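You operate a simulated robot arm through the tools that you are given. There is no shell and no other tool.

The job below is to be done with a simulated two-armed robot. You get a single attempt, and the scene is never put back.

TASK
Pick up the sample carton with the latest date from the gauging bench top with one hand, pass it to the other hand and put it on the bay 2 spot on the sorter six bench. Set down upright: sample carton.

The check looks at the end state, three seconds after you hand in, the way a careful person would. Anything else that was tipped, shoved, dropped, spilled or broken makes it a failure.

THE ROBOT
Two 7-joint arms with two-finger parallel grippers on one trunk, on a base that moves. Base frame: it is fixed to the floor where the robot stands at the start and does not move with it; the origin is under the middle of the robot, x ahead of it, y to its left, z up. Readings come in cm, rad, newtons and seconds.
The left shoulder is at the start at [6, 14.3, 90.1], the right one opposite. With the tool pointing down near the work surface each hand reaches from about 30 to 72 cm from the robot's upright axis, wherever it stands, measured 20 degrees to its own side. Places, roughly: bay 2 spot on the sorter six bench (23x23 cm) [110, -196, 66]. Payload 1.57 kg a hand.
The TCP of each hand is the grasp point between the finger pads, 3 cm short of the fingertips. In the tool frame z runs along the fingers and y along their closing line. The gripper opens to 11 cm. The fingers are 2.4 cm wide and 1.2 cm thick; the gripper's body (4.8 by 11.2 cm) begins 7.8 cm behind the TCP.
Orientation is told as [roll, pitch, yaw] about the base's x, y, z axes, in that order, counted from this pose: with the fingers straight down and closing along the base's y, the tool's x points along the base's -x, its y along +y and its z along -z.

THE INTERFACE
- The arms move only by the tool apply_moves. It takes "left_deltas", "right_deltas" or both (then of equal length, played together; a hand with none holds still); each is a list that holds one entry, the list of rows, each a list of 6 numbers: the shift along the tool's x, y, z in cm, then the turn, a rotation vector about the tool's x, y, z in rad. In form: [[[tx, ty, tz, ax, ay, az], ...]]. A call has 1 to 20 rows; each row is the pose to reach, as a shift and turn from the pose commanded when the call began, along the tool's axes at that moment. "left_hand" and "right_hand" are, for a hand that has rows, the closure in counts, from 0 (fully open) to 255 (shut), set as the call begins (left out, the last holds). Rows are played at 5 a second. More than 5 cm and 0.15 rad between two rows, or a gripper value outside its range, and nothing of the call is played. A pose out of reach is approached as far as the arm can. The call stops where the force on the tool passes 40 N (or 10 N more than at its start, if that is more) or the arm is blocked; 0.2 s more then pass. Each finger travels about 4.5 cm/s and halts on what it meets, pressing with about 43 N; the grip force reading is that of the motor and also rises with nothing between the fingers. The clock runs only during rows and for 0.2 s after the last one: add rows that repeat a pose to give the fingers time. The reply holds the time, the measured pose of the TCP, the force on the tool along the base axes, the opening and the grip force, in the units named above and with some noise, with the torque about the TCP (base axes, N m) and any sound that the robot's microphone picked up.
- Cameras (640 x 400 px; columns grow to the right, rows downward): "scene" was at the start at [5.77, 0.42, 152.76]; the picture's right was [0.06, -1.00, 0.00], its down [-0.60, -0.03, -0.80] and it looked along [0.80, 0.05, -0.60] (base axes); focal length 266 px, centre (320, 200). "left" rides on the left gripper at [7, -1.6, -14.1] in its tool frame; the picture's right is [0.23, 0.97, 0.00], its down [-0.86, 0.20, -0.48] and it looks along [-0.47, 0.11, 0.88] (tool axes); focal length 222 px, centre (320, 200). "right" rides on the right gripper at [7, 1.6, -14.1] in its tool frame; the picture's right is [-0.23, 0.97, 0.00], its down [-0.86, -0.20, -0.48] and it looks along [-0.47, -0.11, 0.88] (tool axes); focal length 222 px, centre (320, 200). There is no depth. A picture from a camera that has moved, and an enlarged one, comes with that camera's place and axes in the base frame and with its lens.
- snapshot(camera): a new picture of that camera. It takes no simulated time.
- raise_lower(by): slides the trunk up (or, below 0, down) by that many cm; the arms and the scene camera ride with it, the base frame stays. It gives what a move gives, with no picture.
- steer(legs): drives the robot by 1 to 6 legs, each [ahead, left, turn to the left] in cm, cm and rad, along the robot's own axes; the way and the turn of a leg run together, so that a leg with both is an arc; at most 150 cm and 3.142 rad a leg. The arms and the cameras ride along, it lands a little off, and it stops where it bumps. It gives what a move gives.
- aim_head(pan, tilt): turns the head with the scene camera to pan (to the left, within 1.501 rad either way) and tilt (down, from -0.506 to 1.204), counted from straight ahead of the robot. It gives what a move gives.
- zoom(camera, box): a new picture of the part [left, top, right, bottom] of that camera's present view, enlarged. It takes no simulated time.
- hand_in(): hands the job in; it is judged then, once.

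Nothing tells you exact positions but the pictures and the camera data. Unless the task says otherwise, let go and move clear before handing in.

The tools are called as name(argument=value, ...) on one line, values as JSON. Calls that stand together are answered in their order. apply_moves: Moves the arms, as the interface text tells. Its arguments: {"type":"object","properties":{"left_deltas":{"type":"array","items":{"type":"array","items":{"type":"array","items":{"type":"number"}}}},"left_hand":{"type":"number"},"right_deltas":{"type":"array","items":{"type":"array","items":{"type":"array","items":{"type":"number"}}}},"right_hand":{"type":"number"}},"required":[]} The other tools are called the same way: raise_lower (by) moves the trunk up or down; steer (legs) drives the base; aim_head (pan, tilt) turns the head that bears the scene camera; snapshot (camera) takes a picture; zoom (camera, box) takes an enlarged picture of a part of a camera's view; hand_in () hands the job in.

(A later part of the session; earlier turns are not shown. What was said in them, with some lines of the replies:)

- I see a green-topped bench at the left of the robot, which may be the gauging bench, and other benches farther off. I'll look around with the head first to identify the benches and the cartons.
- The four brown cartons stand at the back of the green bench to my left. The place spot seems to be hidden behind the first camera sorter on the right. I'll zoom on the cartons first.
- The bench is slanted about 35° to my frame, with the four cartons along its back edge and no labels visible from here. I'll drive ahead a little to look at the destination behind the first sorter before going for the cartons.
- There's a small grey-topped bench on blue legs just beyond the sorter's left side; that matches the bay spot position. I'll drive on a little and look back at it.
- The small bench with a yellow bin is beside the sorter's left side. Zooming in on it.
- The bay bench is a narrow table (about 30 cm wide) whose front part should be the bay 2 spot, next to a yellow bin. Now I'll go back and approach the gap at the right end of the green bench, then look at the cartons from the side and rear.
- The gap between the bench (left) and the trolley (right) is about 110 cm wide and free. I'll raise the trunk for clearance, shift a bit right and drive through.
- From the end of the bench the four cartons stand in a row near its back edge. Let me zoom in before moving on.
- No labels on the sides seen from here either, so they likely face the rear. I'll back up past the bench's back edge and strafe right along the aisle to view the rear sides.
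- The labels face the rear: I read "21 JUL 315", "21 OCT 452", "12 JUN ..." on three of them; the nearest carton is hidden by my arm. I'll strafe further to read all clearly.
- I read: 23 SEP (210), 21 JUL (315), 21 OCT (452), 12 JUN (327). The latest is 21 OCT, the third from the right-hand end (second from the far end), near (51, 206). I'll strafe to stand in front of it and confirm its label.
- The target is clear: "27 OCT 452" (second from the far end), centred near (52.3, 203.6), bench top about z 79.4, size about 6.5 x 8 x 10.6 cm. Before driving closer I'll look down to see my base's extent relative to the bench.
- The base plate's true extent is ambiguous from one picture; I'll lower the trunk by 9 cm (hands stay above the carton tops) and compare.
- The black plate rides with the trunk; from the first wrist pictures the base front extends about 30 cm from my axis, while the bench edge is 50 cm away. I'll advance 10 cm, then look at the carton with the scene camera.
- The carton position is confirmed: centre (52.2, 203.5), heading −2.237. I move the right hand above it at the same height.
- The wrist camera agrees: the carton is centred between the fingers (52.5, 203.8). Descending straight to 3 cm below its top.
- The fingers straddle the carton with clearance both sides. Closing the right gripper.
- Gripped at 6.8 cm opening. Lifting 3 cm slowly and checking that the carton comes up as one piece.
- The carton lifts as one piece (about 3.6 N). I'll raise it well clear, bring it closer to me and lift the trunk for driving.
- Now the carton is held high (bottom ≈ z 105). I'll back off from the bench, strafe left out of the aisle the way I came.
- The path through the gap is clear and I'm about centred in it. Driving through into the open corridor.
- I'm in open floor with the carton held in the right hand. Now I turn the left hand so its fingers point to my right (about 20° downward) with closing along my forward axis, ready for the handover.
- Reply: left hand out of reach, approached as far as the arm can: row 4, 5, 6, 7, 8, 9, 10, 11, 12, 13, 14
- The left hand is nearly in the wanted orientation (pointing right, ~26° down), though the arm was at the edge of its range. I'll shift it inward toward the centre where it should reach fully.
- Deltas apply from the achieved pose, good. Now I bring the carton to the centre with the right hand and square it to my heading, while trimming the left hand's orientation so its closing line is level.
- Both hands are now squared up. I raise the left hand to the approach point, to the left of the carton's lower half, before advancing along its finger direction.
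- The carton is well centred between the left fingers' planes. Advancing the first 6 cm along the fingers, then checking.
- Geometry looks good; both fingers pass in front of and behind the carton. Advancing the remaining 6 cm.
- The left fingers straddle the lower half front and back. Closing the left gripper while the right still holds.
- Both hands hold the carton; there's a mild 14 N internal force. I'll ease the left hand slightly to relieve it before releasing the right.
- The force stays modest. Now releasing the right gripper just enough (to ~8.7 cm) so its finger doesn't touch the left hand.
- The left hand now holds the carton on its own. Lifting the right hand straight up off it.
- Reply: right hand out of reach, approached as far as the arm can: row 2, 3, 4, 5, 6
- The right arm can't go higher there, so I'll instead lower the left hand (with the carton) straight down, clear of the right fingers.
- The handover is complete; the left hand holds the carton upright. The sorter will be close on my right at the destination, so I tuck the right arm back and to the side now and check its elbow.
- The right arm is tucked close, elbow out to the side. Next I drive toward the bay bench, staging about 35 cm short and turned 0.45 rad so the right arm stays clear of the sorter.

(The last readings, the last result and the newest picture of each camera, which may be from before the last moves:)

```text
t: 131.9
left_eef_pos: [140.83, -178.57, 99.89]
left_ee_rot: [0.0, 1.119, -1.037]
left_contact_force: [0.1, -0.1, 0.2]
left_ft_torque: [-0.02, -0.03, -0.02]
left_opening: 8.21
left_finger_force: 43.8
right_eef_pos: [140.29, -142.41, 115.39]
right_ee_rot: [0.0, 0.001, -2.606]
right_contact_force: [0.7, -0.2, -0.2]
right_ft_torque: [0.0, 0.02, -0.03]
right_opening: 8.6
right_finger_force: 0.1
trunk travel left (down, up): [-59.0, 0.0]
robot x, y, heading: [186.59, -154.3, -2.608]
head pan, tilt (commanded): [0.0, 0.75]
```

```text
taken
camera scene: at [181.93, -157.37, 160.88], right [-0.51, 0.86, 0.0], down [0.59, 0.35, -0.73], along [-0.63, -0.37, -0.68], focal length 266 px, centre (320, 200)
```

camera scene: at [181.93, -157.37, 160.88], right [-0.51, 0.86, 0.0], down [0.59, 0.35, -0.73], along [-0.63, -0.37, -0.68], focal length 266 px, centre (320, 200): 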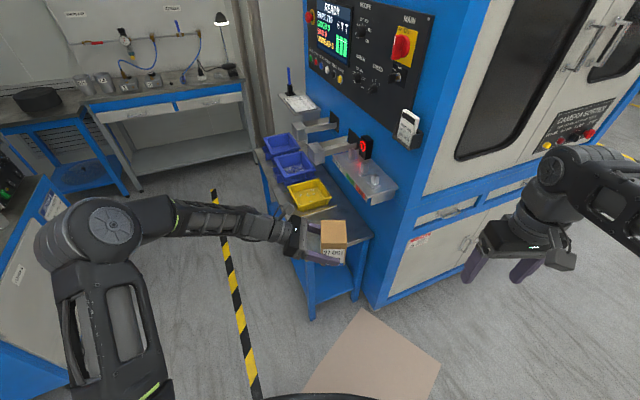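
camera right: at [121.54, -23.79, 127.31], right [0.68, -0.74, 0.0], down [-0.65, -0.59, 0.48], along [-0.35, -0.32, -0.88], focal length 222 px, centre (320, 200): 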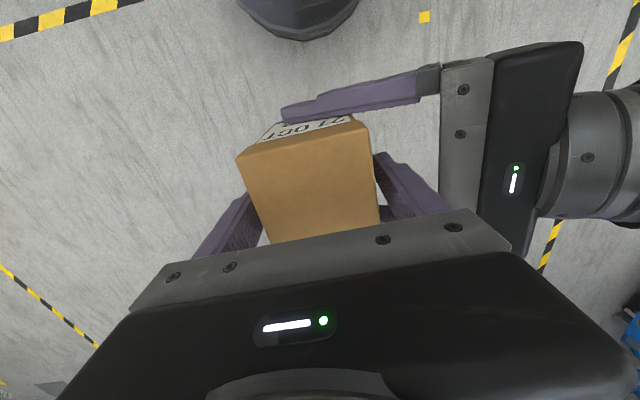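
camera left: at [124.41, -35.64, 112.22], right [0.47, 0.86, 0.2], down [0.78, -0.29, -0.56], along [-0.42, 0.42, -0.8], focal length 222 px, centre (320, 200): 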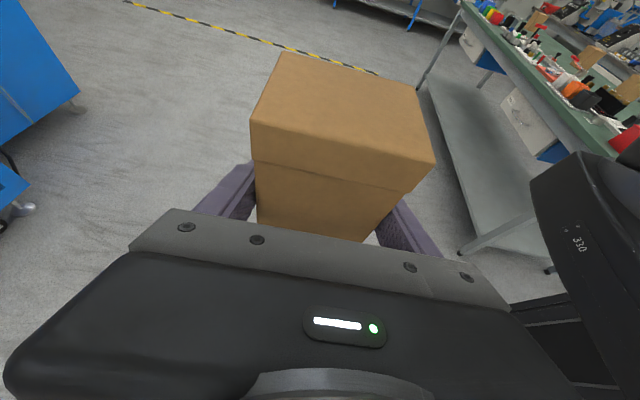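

Now I see the bay bench: a yellow bin and two blue bins in a row behind, and a bracket with sensors sticking out of the sorter's wall above. The carton hides the front area; let me zoom and look with the head panned.

zoom(camera="scene", box=[240, 80, 440, 320])

snapshot(camera="left")

snapshot(camera="right")

```text
1.67 times, centred on (340, 200) of scene
camera zoom: at [181.93, -157.37, 160.88], right [-0.51, 0.86, 0.0], down [0.59, 0.35, -0.73], along [-0.63, -0.37, -0.68], focal length 444 px, centre (287, 200)
```

zoom: 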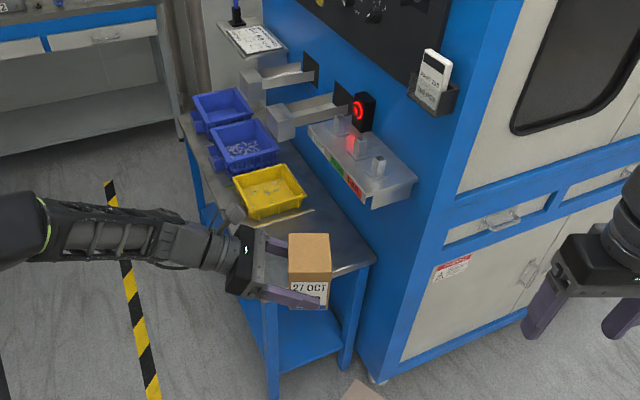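

```text
taken
camera left: at [144.42, -187.71, 112.23], right [0.79, 0.58, 0.21], down [0.58, -0.59, -0.56], along [-0.2, 0.56, -0.8], focal length 222 px, centre (320, 200)
```

left: 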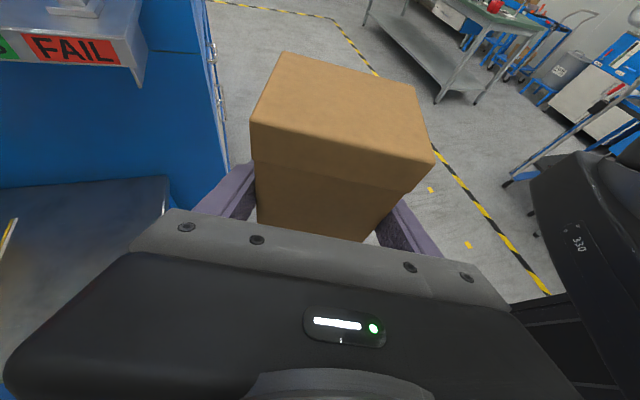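

```text
taken
camera right: at [147.14, -140.23, 129.52], right [0.3, -0.95, 0.0], down [-0.84, -0.26, 0.48], along [-0.46, -0.14, -0.88], focal length 222 px, centre (320, 200)
```

right: 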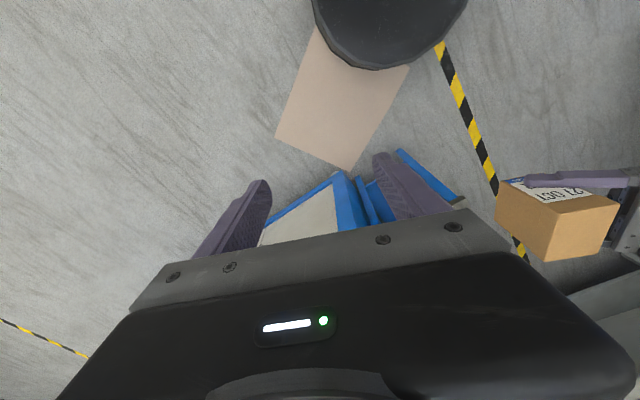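

The free front part of the bench lies right behind the carton in this view. I'll strafe left 25 cm to see the marked spot unobstructed.

steer(legs=[[-5, 25, 0]])

snapshot(camera="scene")

zoom(camera="scene", box=[290, 120, 450, 280])

```text
t: 133.7
left_eef_pos: [157.77, -197.48, 99.83]
left_ee_rot: [0.002, 1.12, -1.04]
left_contact_force: [-0.1, -0.5, 0.3]
left_ft_torque: [-0.04, -0.01, 0.03]
left_opening: 8.16
left_finger_force: 42.9
right_eef_pos: [157.36, -161.24, 115.47]
right_ee_rot: [0.0, 0.0, -2.609]
right_contact_force: [-0.4, 0.3, 0.4]
right_ft_torque: [-0.01, 0.03, -0.01]
right_opening: 8.63
right_finger_force: 0.1
trunk travel left (down, up): [-59.0, 0.0]
robot x, y, heading: [203.45, -173.45, -2.609]
head pan, tilt (commanded): [0.0, 0.75]
```

```text
taken
camera scene: at [199.0, -176.4, 160.89], right [-0.51, 0.86, 0.0], down [0.59, 0.35, -0.73], along [-0.63, -0.37, -0.68], focal length 266 px, centre (320, 200)
```

scene: 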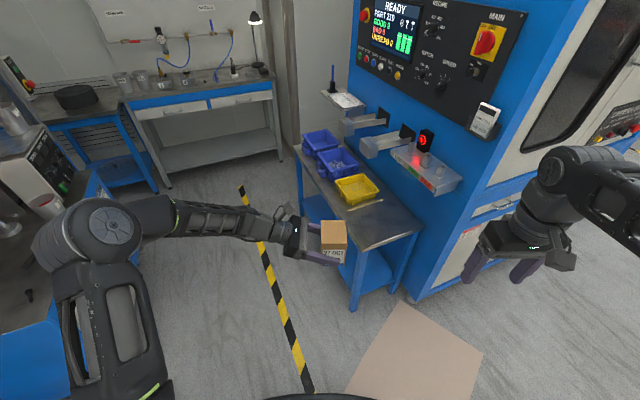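

```text
2.50 times, centred on (370, 200) of scene
camera zoom: at [199.0, -176.4, 160.89], right [-0.51, 0.86, 0.0], down [0.59, 0.35, -0.73], along [-0.63, -0.37, -0.68], focal length 666 px, centre (195, 200)
```

zoom: 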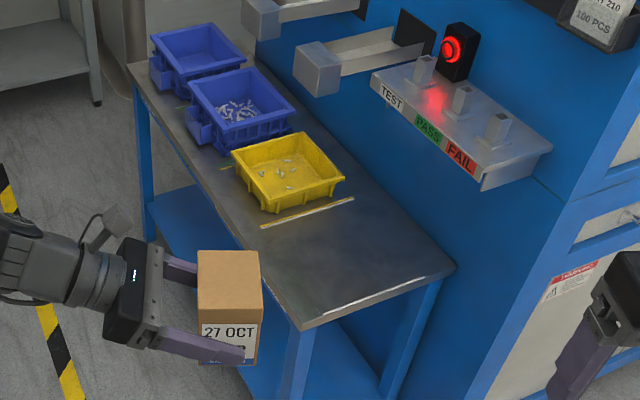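

I can see the bay: two tape lines 23 cm apart, centre about (109.7, −196.8), bench z ≈ 66, with the PASS/FAIL tray overhanging at z ≈ 97 on the wall side. I'll extend the left hand 5 cm forward (more room for my base) and tuck the right hand a bit more.

apply_moves(left_deltas=[[[0, -1.3, 0, 0, 0, 0], [0, -2.6, 0, 0, 0, 0], [0, -3.9, 0, 0, 0, 0], [0, -5, 0, 0, 0, 0], [0, -5, 0, 0, 0, 0]]], right_deltas=[[[1.5, -0.5, 0, 0, 0, 0], [3, -1, 0, 0, 0, 0], [4.5, -1.5, 0, 0, 0, 0], [6, -2, 0, 0, 0, 0], [6, -2, 0, 0, 0, 0]]])

snapshot(camera="scene")

```text
t: 134.9
left_eef_pos: [153.61, -199.84, 99.75]
left_ee_rot: [0.004, 1.12, -1.038]
left_contact_force: [-0.5, 0.5, -0.6]
left_ft_torque: [-0.05, -0.01, 0.02]
left_opening: 8.17
left_finger_force: 42.7
right_eef_pos: [161.54, -156.5, 115.47]
right_ee_rot: [0.0, -0.001, -2.609]
right_contact_force: [0.2, 0.6, 0.1]
right_ft_torque: [-0.01, 0.0, 0.02]
right_opening: 8.62
right_finger_force: 0.0
trunk travel left (down, up): [-59.0, 0.0]
robot x, y, heading: [203.18, -173.55, -2.606]
head pan, tilt (commanded): [0.0, 0.75]
```

```text
taken
camera scene: at [198.89, -176.3, 160.89], right [-0.51, 0.86, 0.0], down [0.59, 0.35, -0.73], along [-0.63, -0.37, -0.68], focal length 266 px, centre (320, 200)
```

scene: 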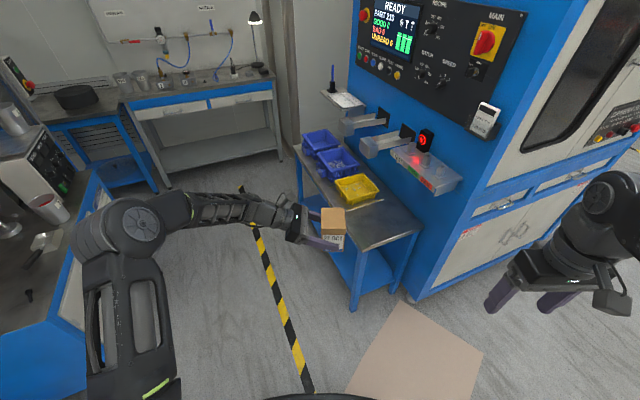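

Both arms reached fine. Now lowering the trunk by 24.5 cm so the carton's bottom is about 5 cm above bench height, still outside the bench.

raise_lower(by=-24.5)

snapshot(camera="scene")

snapshot(camera="left")

```text
t: 137.5
left_eef_pos: [153.57, -199.92, 75.3]
left_ee_rot: [0.002, 1.119, -1.037]
left_contact_force: [-0.3, 0.6, 0.2]
left_ft_torque: [-0.05, -0.03, 0.0]
left_opening: 8.17
left_finger_force: 42.8
right_eef_pos: [161.52, -156.47, 91.17]
right_ee_rot: [0.0, 0.0, -2.608]
right_contact_force: [-0.1, 0.2, 0.3]
right_ft_torque: [0.0, -0.02, -0.01]
right_opening: 8.62
right_finger_force: 0.1
trunk travel left (down, up): [-34.5, 24.5]
robot x, y, heading: [203.51, -173.48, -2.614]
head pan, tilt (commanded): [0.0, 0.75]
```

```text
taken
camera scene: at [198.92, -176.3, 136.39], right [-0.51, 0.86, 0.0], down [0.59, 0.35, -0.73], along [-0.63, -0.37, -0.68], focal length 266 px, centre (320, 200)
```

scene: 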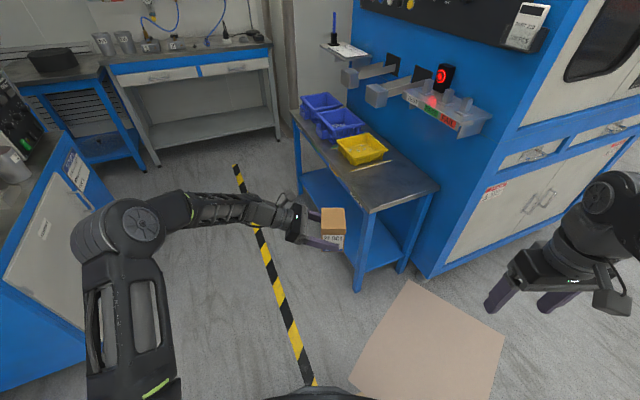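

```text
taken
camera left: at [157.1, -208.99, 87.75], right [0.79, 0.58, 0.21], down [0.58, -0.59, -0.56], along [-0.2, 0.56, -0.8], focal length 222 px, centre (320, 200)
```

left: 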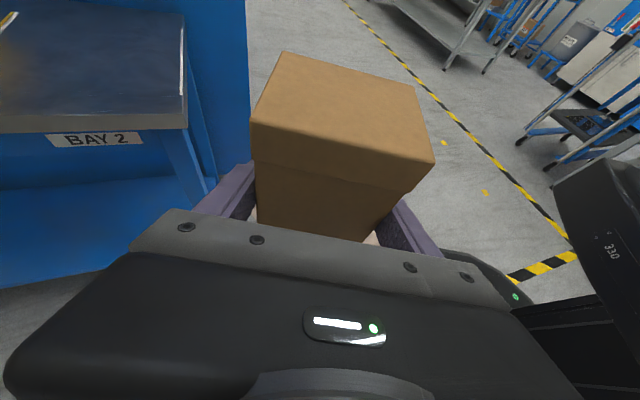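

The "BAY 2" label is visible on the bench edge, confirming the spot. I'll first strafe right so the carton is in front of the bench's corner, then check before moving in.

steer(legs=[[10, -24, 0]])

snapshot(camera="scene")

snapshot(camera="left")

```text
t: 139.3
left_eef_pos: [132.79, -184.19, 75.38]
left_ee_rot: [0.002, 1.119, -1.037]
left_contact_force: [-0.2, -0.1, 0.7]
left_ft_torque: [-0.04, -0.05, -0.02]
left_opening: 8.16
left_finger_force: 43.0
right_eef_pos: [140.81, -141.02, 90.91]
right_ee_rot: [-0.001, -0.002, -2.609]
right_contact_force: [-0.2, -0.2, -0.1]
right_ft_torque: [-0.03, 0.0, -0.04]
right_opening: 8.62
right_finger_force: 0.2
trunk travel left (down, up): [-34.5, 24.5]
robot x, y, heading: [182.78, -157.99, -2.609]
head pan, tilt (commanded): [0.0, 0.75]
```

```text
taken
camera scene: at [178.18, -160.73, 136.39], right [-0.51, 0.86, 0.0], down [0.59, 0.35, -0.73], along [-0.63, -0.37, -0.68], focal length 266 px, centre (320, 200)
```

scene: 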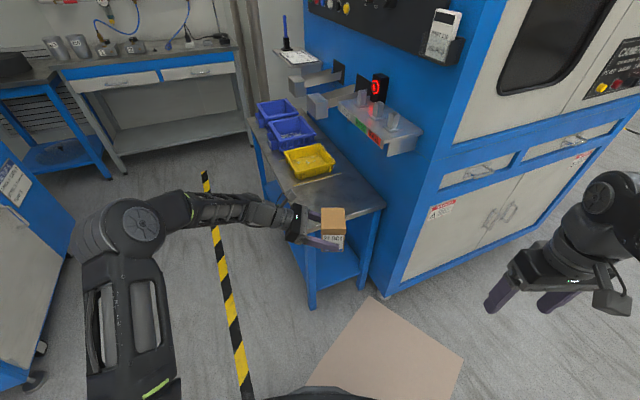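

```text
taken
camera left: at [136.37, -193.42, 87.74], right [0.79, 0.58, 0.21], down [0.58, -0.59, -0.56], along [-0.2, 0.56, -0.8], focal length 222 px, centre (320, 200)
```

left: 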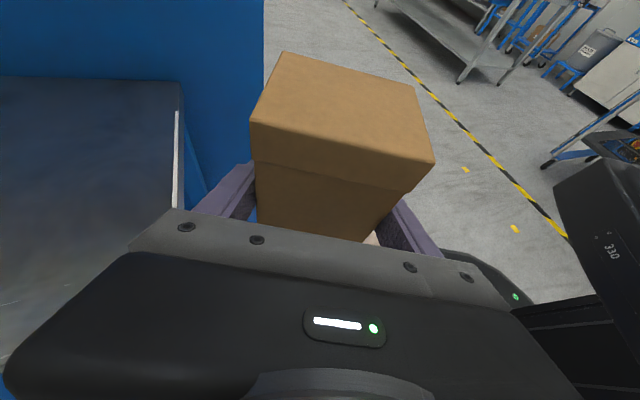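

Aligned: driving straight ahead 25.9 cm brings the carton over the bay centre, about 5 cm above the surface.

steer(legs=[[25.9, 0, 0]])

snapshot(camera="scene")

zoom(camera="scene", box=[250, 130, 420, 280])

snapshot(camera="left")

```text
t: 141.2
left_eef_pos: [110.48, -197.45, 75.27]
left_ee_rot: [0.002, 1.117, -1.037]
left_contact_force: [0.4, -1.2, -0.5]
left_ft_torque: [-0.06, -0.02, 0.01]
left_opening: 8.21
left_finger_force: 43.3
right_eef_pos: [118.46, -154.04, 90.98]
right_ee_rot: [0.0, 0.001, -2.61]
right_contact_force: [-0.2, -0.1, -0.6]
right_ft_torque: [0.0, 0.0, -0.02]
right_opening: 8.62
right_finger_force: 0.0
trunk travel left (down, up): [-34.5, 24.5]
robot x, y, heading: [160.6, -171.03, -2.613]
head pan, tilt (commanded): [0.0, 0.75]
```

```text
taken
camera scene: at [155.82, -173.91, 136.38], right [-0.51, 0.86, 0.0], down [0.59, 0.35, -0.73], along [-0.63, -0.37, -0.68], focal length 266 px, centre (320, 200)
```

scene: 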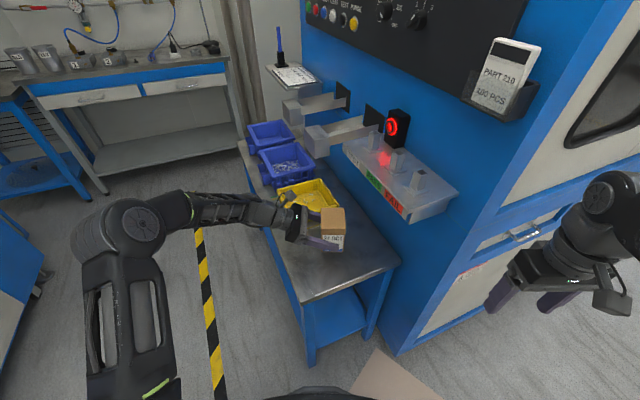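

```text
2.67 times, centred on (335, 205) of scene
camera zoom: at [155.82, -173.91, 136.38], right [-0.51, 0.86, 0.0], down [0.59, 0.35, -0.73], along [-0.63, -0.37, -0.68], focal length 710 px, centre (280, 187)
```

zoom: 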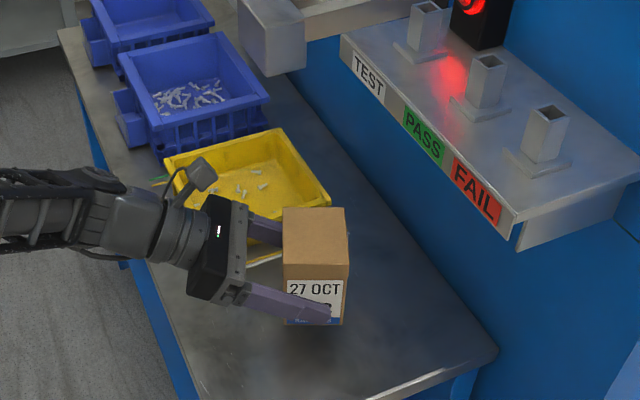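

```text
taken
camera left: at [114.01, -206.58, 87.71], right [0.79, 0.58, 0.21], down [0.58, -0.59, -0.56], along [-0.2, 0.56, -0.8], focal length 222 px, centre (320, 200)
```

left: 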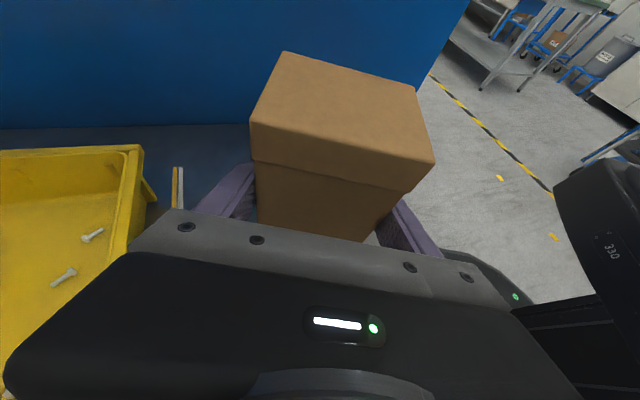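

The carton hovers over the bay (centre ≈ (110, −196.6)). I'll shift it 1.5 cm toward the front for extra room from the yellow bin, then lower 3.8 cm by the trunk.

apply_moves(left_deltas=[[[0.14, 0.68, 0.28, 0, 0, 0], [0.27, 1.36, 0.56, 0, 0, 0], [0.27, 1.36, 0.56, 0, 0, 0]]])

raise_lower(by=-3.8)

zoom(camera="scene", box=[250, 130, 420, 280])

snapshot(camera="left")

```text
t: 142.0
left_eef_pos: [111.3, -196.26, 75.44]
left_ee_rot: [0.002, 1.12, -1.038]
left_contact_force: [-0.1, -1.0, 0.9]
left_ft_torque: [-0.03, -0.01, 0.0]
left_opening: 8.17
left_finger_force: 42.8
right_eef_pos: [118.37, -154.08, 91.07]
right_ee_rot: [0.0, 0.0, -2.609]
right_contact_force: [-0.1, -0.8, -1.1]
right_ft_torque: [0.04, 0.03, 0.0]
right_opening: 8.62
right_finger_force: 0.0
trunk travel left (down, up): [-34.5, 24.5]
robot x, y, heading: [160.38, -171.06, -2.613]
head pan, tilt (commanded): [0.0, 0.75]
```

```text
t: 142.8
left_eef_pos: [111.36, -196.27, 71.53]
left_ee_rot: [0.001, 1.119, -1.039]
left_contact_force: [0.2, -0.4, -1.0]
left_ft_torque: [-0.03, -0.05, 0.01]
left_opening: 8.19
left_finger_force: 43.0
right_eef_pos: [118.47, -153.96, 87.22]
right_ee_rot: [0.001, 0.0, -2.609]
right_contact_force: [-0.3, 0.3, 0.0]
right_ft_torque: [0.01, -0.02, -0.01]
right_opening: 8.63
right_finger_force: 0.1
trunk travel left (down, up): [-30.7, 28.3]
robot x, y, heading: [160.22, -171.23, -2.612]
head pan, tilt (commanded): [0.0, 0.75]
```

```text
2.67 times, centred on (335, 205) of scene
camera zoom: at [155.88, -173.88, 132.59], right [-0.51, 0.86, 0.0], down [0.59, 0.35, -0.73], along [-0.63, -0.37, -0.68], focal length 710 px, centre (280, 187)
```

zoom: 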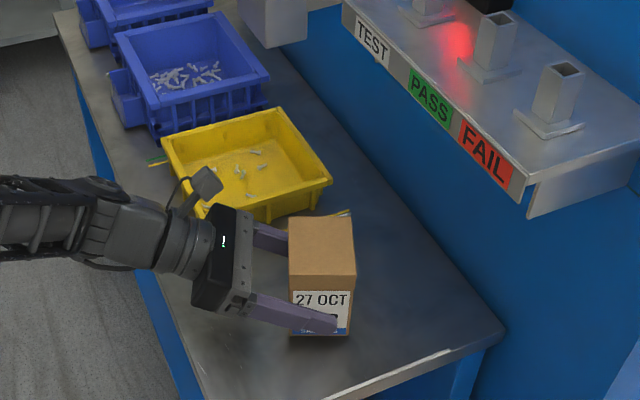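

```text
taken
camera left: at [114.93, -205.33, 83.94], right [0.79, 0.58, 0.21], down [0.58, -0.59, -0.56], along [-0.2, 0.56, -0.8], focal length 222 px, centre (320, 200)
```

left: 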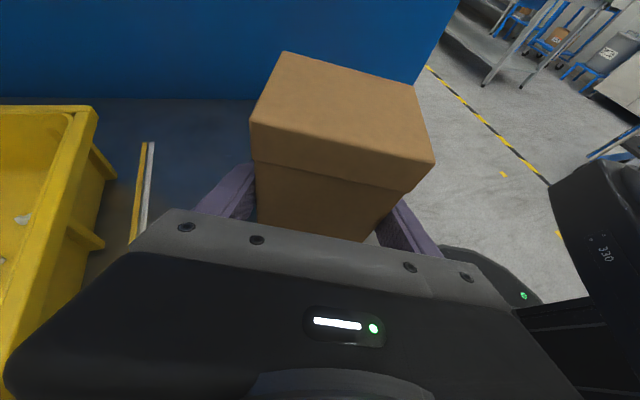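

The carton is about 1 cm above the bench, between the lines. Lowering gently with the arm in small steps, watching the force.

apply_moves(left_deltas=[[[-0.18, 0, 0.088, 0, 0, 0], [-0.36, 0, 0.175, 0, 0, 0], [-0.54, 0, 0.263, 0, 0, 0], [-0.54, 0, 0.263, 0, 0, 0]]])

```text
t: 143.8
left_eef_pos: [111.33, -196.09, 70.98]
left_ee_rot: [0.004, 1.12, -1.039]
left_contact_force: [0.5, -0.3, 0.5]
left_ft_torque: [-0.02, -0.03, -0.02]
left_opening: 8.2
left_finger_force: 42.7
right_eef_pos: [118.41, -154.04, 87.3]
right_ee_rot: [0.0, 0.0, -2.609]
right_contact_force: [-0.2, 0.2, -0.6]
right_ft_torque: [-0.01, 0.03, 0.0]
right_opening: 8.6
right_finger_force: 0.1
trunk travel left (down, up): [-30.7, 28.3]
robot x, y, heading: [160.59, -170.87, -2.61]
head pan, tilt (commanded): [0.0, 0.75]
```

apply_moves(left_deltas=[[[-0.09, 0, 0.044, 0, 0, 0], [-0.18, 0, 0.088, 0, 0, 0], [-0.18, 0, 0.088, 0, 0, 0]]])

zoom(camera="scene", box=[300, 180, 380, 250])

```text
t: 144.6
left_eef_pos: [111.25, -196.22, 70.8]
left_ee_rot: [0.003, 1.118, -1.037]
left_contact_force: [0.5, 0.2, 0.0]
left_ft_torque: [-0.02, -0.03, 0.0]
left_opening: 8.18
left_finger_force: 43.4
right_eef_pos: [118.39, -154.08, 87.31]
right_ee_rot: [0.001, 0.0, -2.609]
right_contact_force: [0.0, -0.4, 0.7]
right_ft_torque: [0.0, -0.01, 0.01]
right_opening: 8.62
right_finger_force: 0.1
trunk travel left (down, up): [-30.7, 28.3]
robot x, y, heading: [160.34, -171.37, -2.616]
head pan, tilt (commanded): [0.0, 0.75]
```

```text
5.71 times, centred on (340, 215) of scene
camera zoom: at [155.86, -173.89, 132.59], right [-0.51, 0.86, 0.0], down [0.59, 0.35, -0.73], along [-0.63, -0.37, -0.68], focal length 1522 px, centre (206, 114)
```

zoom: 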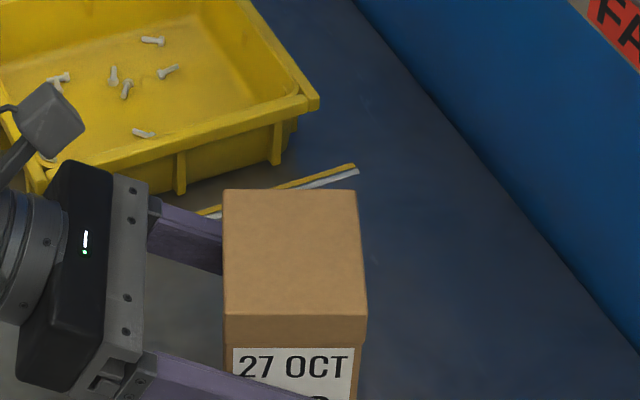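

No contact yet. I'll look at the carton's bottom edge and keep lowering in 0.15 cm steps.

zoom(camera="scene", box=[300, 215, 380, 275])

apply_moves(left_deltas=[[[-0.09, 0, 0.044, 0, 0, 0], [-0.18, 0, 0.088, 0, 0, 0], [-0.27, 0, 0.131, 0, 0, 0], [-0.27, 0, 0.131, 0, 0, 0]]])

zoom(camera="scene", box=[300, 215, 380, 275])

```text
6.67 times, centred on (340, 245) of scene
camera zoom: at [155.86, -173.89, 132.59], right [-0.51, 0.86, 0.0], down [0.59, 0.35, -0.73], along [-0.63, -0.37, -0.68], focal length 1776 px, centre (187, -100)
```

zoom: 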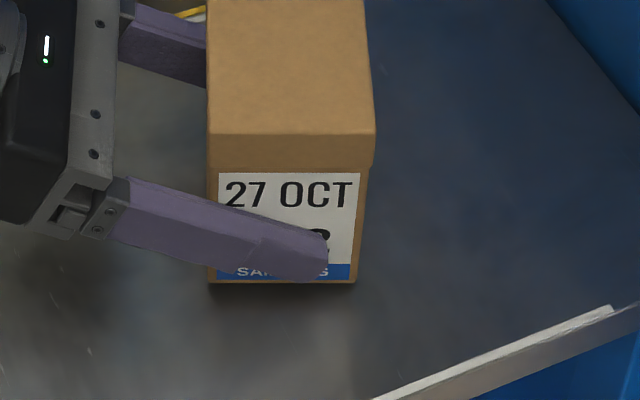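

```text
t: 145.6
left_eef_pos: [111.37, -196.23, 70.29]
left_ee_rot: [0.002, 1.12, -1.041]
left_contact_force: [-0.6, 0.7, -0.2]
left_ft_torque: [-0.03, -0.04, -0.01]
left_opening: 8.17
left_finger_force: 42.5
right_eef_pos: [118.32, -154.13, 87.33]
right_ee_rot: [0.0, -0.001, -2.61]
right_contact_force: [-0.3, -0.1, 0.6]
right_ft_torque: [0.03, -0.01, -0.02]
right_opening: 8.62
right_finger_force: 0.0
trunk travel left (down, up): [-30.7, 28.3]
robot x, y, heading: [160.44, -170.94, -2.615]
head pan, tilt (commanded): [0.0, 0.75]
```

```text
6.67 times, centred on (340, 245) of scene
camera zoom: at [155.86, -173.89, 132.59], right [-0.51, 0.86, 0.0], down [0.59, 0.35, -0.73], along [-0.63, -0.37, -0.68], focal length 1776 px, centre (187, -100)
```

zoom: 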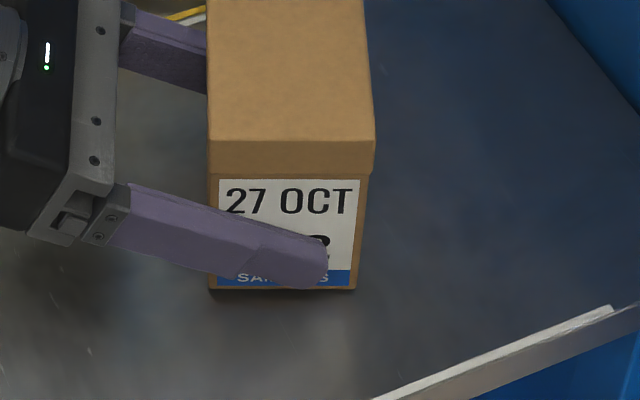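

apply_moves(left_deltas=[[[-0.09, 0, 0.044, 0, 0, 0], [-0.18, 0, 0.088, 0, 0, 0], [-0.18, 0, 0.088, 0, 0, 0]]])

zoom(camera="scene", box=[300, 215, 380, 275])

```text
t: 146.4
left_eef_pos: [111.43, -196.23, 70.21]
left_ee_rot: [0.003, 1.117, -1.037]
left_contact_force: [-0.2, -0.3, 0.1]
left_ft_torque: [-0.03, -0.03, 0.03]
left_opening: 8.15
left_finger_force: 42.9
right_eef_pos: [118.45, -154.14, 87.17]
right_ee_rot: [0.0, 0.001, -2.609]
right_contact_force: [0.7, 0.3, -0.6]
right_ft_torque: [0.0, 0.0, 0.0]
right_opening: 8.6
right_finger_force: 0.0
trunk travel left (down, up): [-30.7, 28.3]
robot x, y, heading: [160.33, -171.1, -2.614]
head pan, tilt (commanded): [0.0, 0.75]
```

```text
6.67 times, centred on (340, 245) of scene
camera zoom: at [155.86, -173.89, 132.59], right [-0.51, 0.86, 0.0], down [0.59, 0.35, -0.73], along [-0.63, -0.37, -0.68], focal length 1776 px, centre (187, -100)
```

zoom: 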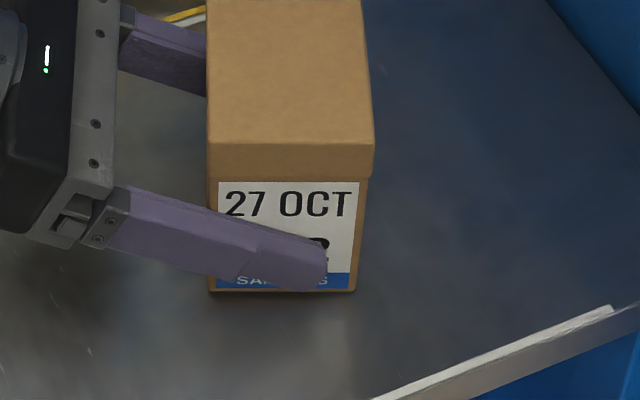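

apply_moves(left_deltas=[[[-0.09, 0, 0.044, 0, 0, 0], [-0.18, 0, 0.088, 0, 0, 0], [-0.18, 0, 0.088, 0, 0, 0]]])

```text
t: 147.2
left_eef_pos: [111.38, -196.19, 70.03]
left_ee_rot: [0.001, 1.121, -1.037]
left_contact_force: [-0.4, 0.0, -0.8]
left_ft_torque: [-0.04, -0.01, 0.0]
left_opening: 8.18
left_finger_force: 42.7
right_eef_pos: [118.52, -154.0, 87.25]
right_ee_rot: [0.001, 0.0, -2.607]
right_contact_force: [0.0, 0.1, -0.4]
right_ft_torque: [0.01, 0.01, 0.04]
right_opening: 8.63
right_finger_force: 0.1
trunk travel left (down, up): [-30.7, 28.3]
robot x, y, heading: [160.54, -170.78, -2.612]
head pan, tilt (commanded): [0.0, 0.75]
```

apply_moves(left_deltas=[[[-0.09, 0, 0.044, 0, 0, 0], [-0.18, 0, 0.088, 0, 0, 0], [-0.18, 0, 0.088, 0, 0, 0]]])

zoom(camera="scene", box=[300, 215, 380, 275])

```text
t: 148.0
left_eef_pos: [111.37, -196.19, 69.93]
left_ee_rot: [0.0, 1.121, -1.04]
left_contact_force: [0.4, -1.7, 2.8]
left_ft_torque: [0.14, 0.05, 0.0]
left_opening: 8.19
left_finger_force: 42.9
right_eef_pos: [118.51, -154.15, 87.19]
right_ee_rot: [0.0, -0.002, -2.611]
right_contact_force: [0.2, 0.9, -0.3]
right_ft_torque: [0.01, 0.0, 0.01]
right_opening: 8.6
right_finger_force: 0.0
trunk travel left (down, up): [-30.7, 28.3]
robot x, y, heading: [160.46, -171.23, -2.61]
head pan, tilt (commanded): [0.0, 0.75]
```

```text
6.67 times, centred on (340, 245) of scene
camera zoom: at [155.91, -173.88, 132.6], right [-0.51, 0.86, 0.0], down [0.59, 0.35, -0.73], along [-0.63, -0.37, -0.68], focal length 1776 px, centre (187, -100)
```

zoom: 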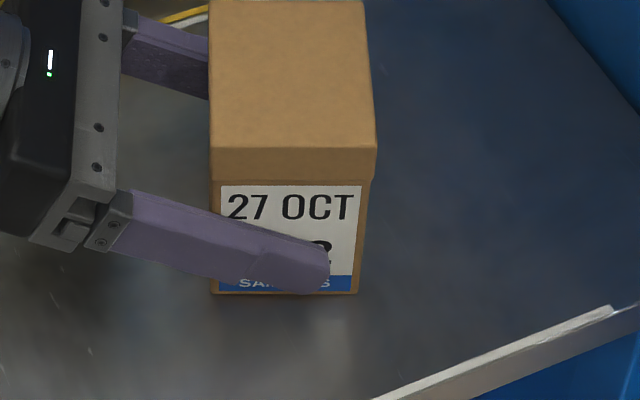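

First touch is felt (z force 2.8 N, some torque). One more small step to seat it.

apply_moves(left_deltas=[[[-0.07, 0, 0.033, 0, 0, 0], [-0.13, 0, 0.066, 0, 0, 0], [-0.13, 0, 0.066, 0, 0, 0]]])

```text
t: 148.8
left_eef_pos: [111.37, -196.14, 69.91]
left_ee_rot: [-0.003, 1.12, -1.042]
left_contact_force: [-1.8, -5.2, 19.1]
left_ft_torque: [0.11, -0.93, -0.18]
left_opening: 8.16
left_finger_force: 42.7
right_eef_pos: [118.55, -154.01, 87.26]
right_ee_rot: [0.001, -0.003, -2.609]
right_contact_force: [-0.6, -0.1, 0.3]
right_ft_torque: [-0.02, 0.03, -0.01]
right_opening: 8.62
right_finger_force: 0.1
trunk travel left (down, up): [-30.7, 28.3]
robot x, y, heading: [160.24, -171.42, -2.615]
head pan, tilt (commanded): [0.0, 0.75]
```

Seated with ~19 N downward. I ease up 1 mm, then open the left gripper.

apply_moves(left_deltas=[[[0.09, 0, -0.044, 0, 0, 0], [0.09, 0, -0.044, 0, 0, 0]]])

apply_moves(left_deltas=[[[0, 0, 0, 0, 0, 0], [0, 0, 0, 0, 0, 0], [0, 0, 0, 0, 0, 0], [0, 0, 0, 0, 0, 0], [0, 0, 0, 0, 0, 0]]], left_hand=0)

zoom(camera="scene", box=[250, 130, 420, 280])

snapshot(camera="left")

```text
t: 149.4
left_eef_pos: [111.36, -196.14, 69.87]
left_ee_rot: [-0.002, 1.12, -1.041]
left_contact_force: [-4.9, -2.3, 18.2]
left_ft_torque: [0.71, -0.15, 0.18]
left_opening: 8.17
left_finger_force: 43.5
right_eef_pos: [118.48, -153.93, 87.26]
right_ee_rot: [0.0, -0.002, -2.609]
right_contact_force: [-0.1, 0.0, 0.5]
right_ft_torque: [-0.01, -0.01, 0.05]
right_opening: 8.63
right_finger_force: 0.1
trunk travel left (down, up): [-30.7, 28.3]
robot x, y, heading: [160.58, -171.05, -2.616]
head pan, tilt (commanded): [0.0, 0.75]
```

```text
t: 150.6
left_eef_pos: [111.39, -196.18, 69.86]
left_ee_rot: [0.002, 1.118, -1.04]
left_contact_force: [0.5, -0.1, 0.0]
left_ft_torque: [0.01, 0.01, -0.01]
left_opening: 11.0
left_finger_force: 0.0
right_eef_pos: [118.49, -154.08, 87.29]
right_ee_rot: [0.0, 0.0, -2.61]
right_contact_force: [-0.7, 0.6, -0.4]
right_ft_torque: [0.02, -0.02, 0.02]
right_opening: 8.61
right_finger_force: 0.1
trunk travel left (down, up): [-30.7, 28.3]
robot x, y, heading: [160.17, -171.21, -2.612]
head pan, tilt (commanded): [0.0, 0.75]
```

```text
2.67 times, centred on (335, 205) of scene
camera zoom: at [155.89, -173.87, 132.59], right [-0.51, 0.86, 0.0], down [0.59, 0.35, -0.73], along [-0.63, -0.37, -0.68], focal length 710 px, centre (280, 187)
```

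zoom: 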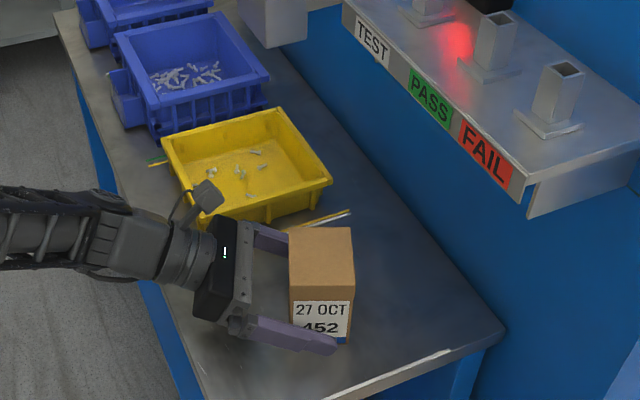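

```text
taken
camera left: at [114.92, -205.33, 82.17], right [0.79, 0.58, 0.21], down [0.58, -0.59, -0.56], along [-0.2, 0.56, -0.8], focal length 222 px, centre (320, 200)
```

left: 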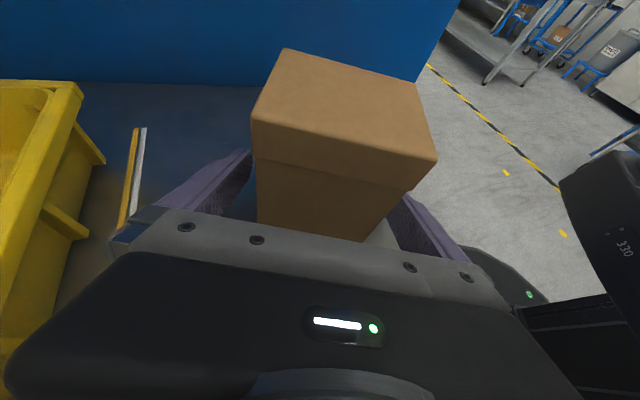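

The carton stands free on the bay with both fingers clear. Retracting the left hand straight back along its fingers.

apply_moves(left_deltas=[[[0, 0, -1.5, 0, 0, 0], [0, 0, -3, 0, 0, 0], [0, 0, -4.5, 0, 0, 0], [0, 0, -6, 0, 0, 0], [0, 0, -7.5, 0, 0, 0], [0, 0, -9, 0, 0, 0], [0, 0, -9, 0, 0, 0]]], left_hand=0)

zoom(camera="scene", box=[250, 130, 420, 280])

snapshot(camera="left")

```text
t: 152.2
left_eef_pos: [115.54, -203.17, 73.74]
left_ee_rot: [0.002, 1.119, -1.038]
left_contact_force: [-0.8, -0.2, 0.4]
left_ft_torque: [0.0, 0.0, -0.01]
left_opening: 11.02
left_finger_force: 0.1
right_eef_pos: [118.31, -154.08, 87.35]
right_ee_rot: [0.001, 0.0, -2.609]
right_contact_force: [0.3, 0.0, 0.3]
right_ft_torque: [0.04, 0.01, 0.01]
right_opening: 8.6
right_finger_force: 0.0
trunk travel left (down, up): [-30.7, 28.3]
robot x, y, heading: [160.32, -170.82, -2.61]
head pan, tilt (commanded): [0.0, 0.75]
```

```text
2.67 times, centred on (335, 205) of scene
camera zoom: at [155.9, -173.87, 132.59], right [-0.51, 0.86, 0.0], down [0.59, 0.35, -0.73], along [-0.63, -0.37, -0.68], focal length 710 px, centre (280, 187)
```

zoom: 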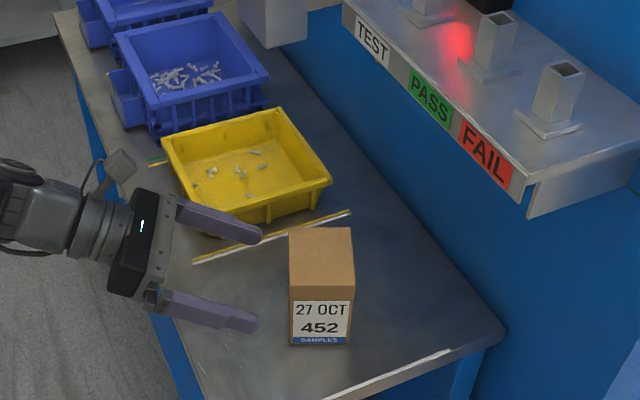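

```text
taken
camera left: at [119.06, -212.33, 86.23], right [0.79, 0.58, 0.21], down [0.58, -0.59, -0.56], along [-0.2, 0.56, -0.8], focal length 222 px, centre (320, 200)
```

left: 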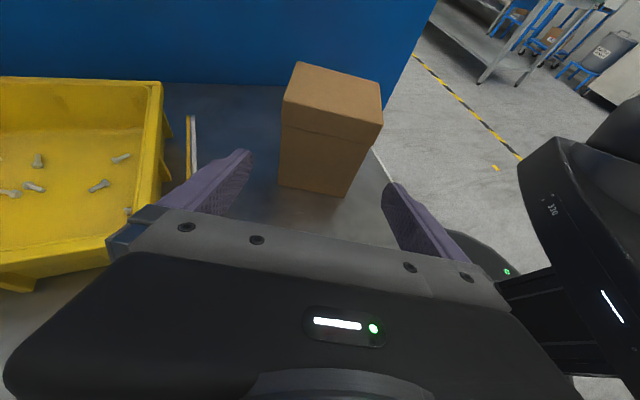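

The carton stands upright between the two tape lines, label readable. Now lifting the left hand up and pulling it toward me, away from the bin and carton.

apply_moves(left_deltas=[[[1.8, 1, -0.9, 0, 0, 0], [3.6, 3, -1.8, 0, 0, 0], [5.4, 6, -2.7, 0, 0, 0], [7.2, 9, -3.6, 0, 0, 0], [7.2, 9, -3.6, 0, 0, 0]]])

snapshot(camera="scene")

```text
t: 153.4
left_eef_pos: [123.16, -198.53, 81.74]
left_ee_rot: [0.0, 1.119, -1.037]
left_contact_force: [0.4, -0.9, 0.0]
left_ft_torque: [-0.01, 0.02, 0.01]
left_opening: 11.02
left_finger_force: 0.0
right_eef_pos: [118.48, -154.04, 87.31]
right_ee_rot: [0.001, -0.001, -2.609]
right_contact_force: [0.3, -0.5, 0.2]
right_ft_torque: [0.0, 0.03, 0.02]
right_opening: 8.61
right_finger_force: 0.0
trunk travel left (down, up): [-30.7, 28.3]
robot x, y, heading: [160.79, -171.0, -2.608]
head pan, tilt (commanded): [0.0, 0.75]
```

```text
taken
camera scene: at [155.91, -173.86, 132.59], right [-0.51, 0.86, 0.0], down [0.59, 0.35, -0.73], along [-0.63, -0.37, -0.68], focal length 266 px, centre (320, 200)
```

scene: 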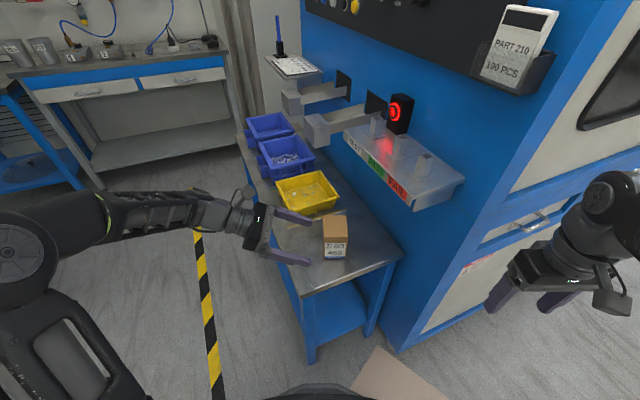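

Clear of everything. Backing the robot away 35 cm and taking a final look.

steer(legs=[[-35, 0, 0]])

snapshot(camera="scene")

zoom(camera="scene", box=[260, 100, 400, 240])

```text
t: 155.7
left_eef_pos: [153.39, -180.87, 81.7]
left_ee_rot: [0.003, 1.118, -1.038]
left_contact_force: [1.1, 0.3, 0.5]
left_ft_torque: [-0.04, 0.07, 0.0]
left_opening: 10.99
left_finger_force: 0.1
right_eef_pos: [148.81, -136.26, 87.25]
right_ee_rot: [0.0, 0.001, -2.61]
right_contact_force: [-0.5, -0.7, 0.5]
right_ft_torque: [0.0, -0.02, 0.01]
right_opening: 8.62
right_finger_force: 0.1
trunk travel left (down, up): [-30.7, 28.3]
robot x, y, heading: [190.32, -153.58, -2.612]
head pan, tilt (commanded): [0.0, 0.75]
```

```text
taken
camera scene: at [186.22, -156.05, 132.59], right [-0.51, 0.86, 0.0], down [0.59, 0.35, -0.73], along [-0.63, -0.37, -0.68], focal length 266 px, centre (320, 200)
```

scene: 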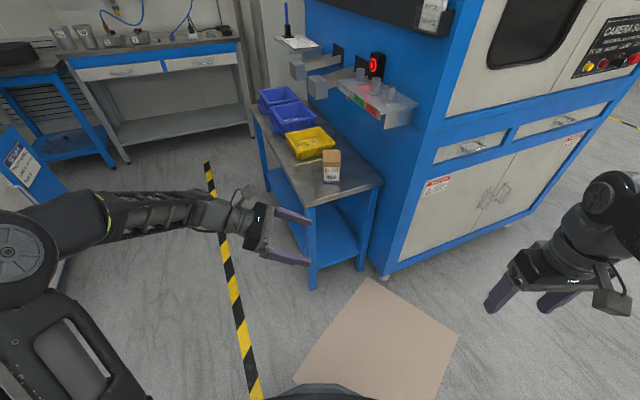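

```text
2.86 times, centred on (330, 170) of scene
camera zoom: at [186.22, -156.05, 132.59], right [-0.51, 0.86, 0.0], down [0.59, 0.35, -0.73], along [-0.63, -0.37, -0.68], focal length 761 px, centre (291, 286)
```

zoom: 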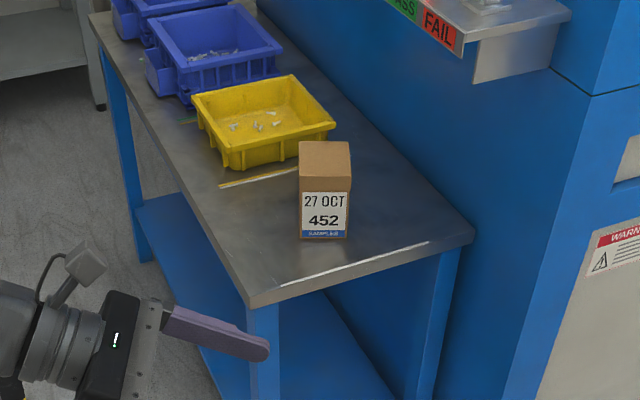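

The "27 OCT" carton stands upright inside the bay 2 area between the tape lines. Both hands are empty and clear, and nothing else on the bench has been disturbed. Handing in.

hand_in()

```text
The job is handed in.
```

The job is handed in. The carton with the latest date (27 OCT, number 452) now stands upright on the bay 2 spot of the sorter six bench.

- **Which carton:** I read all four labels on the gauging bench: 23 SEP, 21 JUL, 27 OCT and 12 JUN. 27 OCT is the latest.
- **Handover:** The right hand lifted it off the bench and held it while the left hand gripped it lower down. The right hand then let go, and the left hand carried it and set it down.
- **Placement:** The final picture shows it upright between the two tape lines, with the bay's "BAY 2" label on the bench edge. By my estimate it sits about 1.5 cm nearer the front than the centre; I moved it forward to keep clear of the yellow bin.
- **Surroundings:** I saw nothing tipped or moved. The bins beside it look as they did before, and the robot stopped without a bump throughout. To reach the bench, the robot had to drive partly over the flat cardboard sheets on the floor in front of it.

Both hands are empty and clear of the bench.
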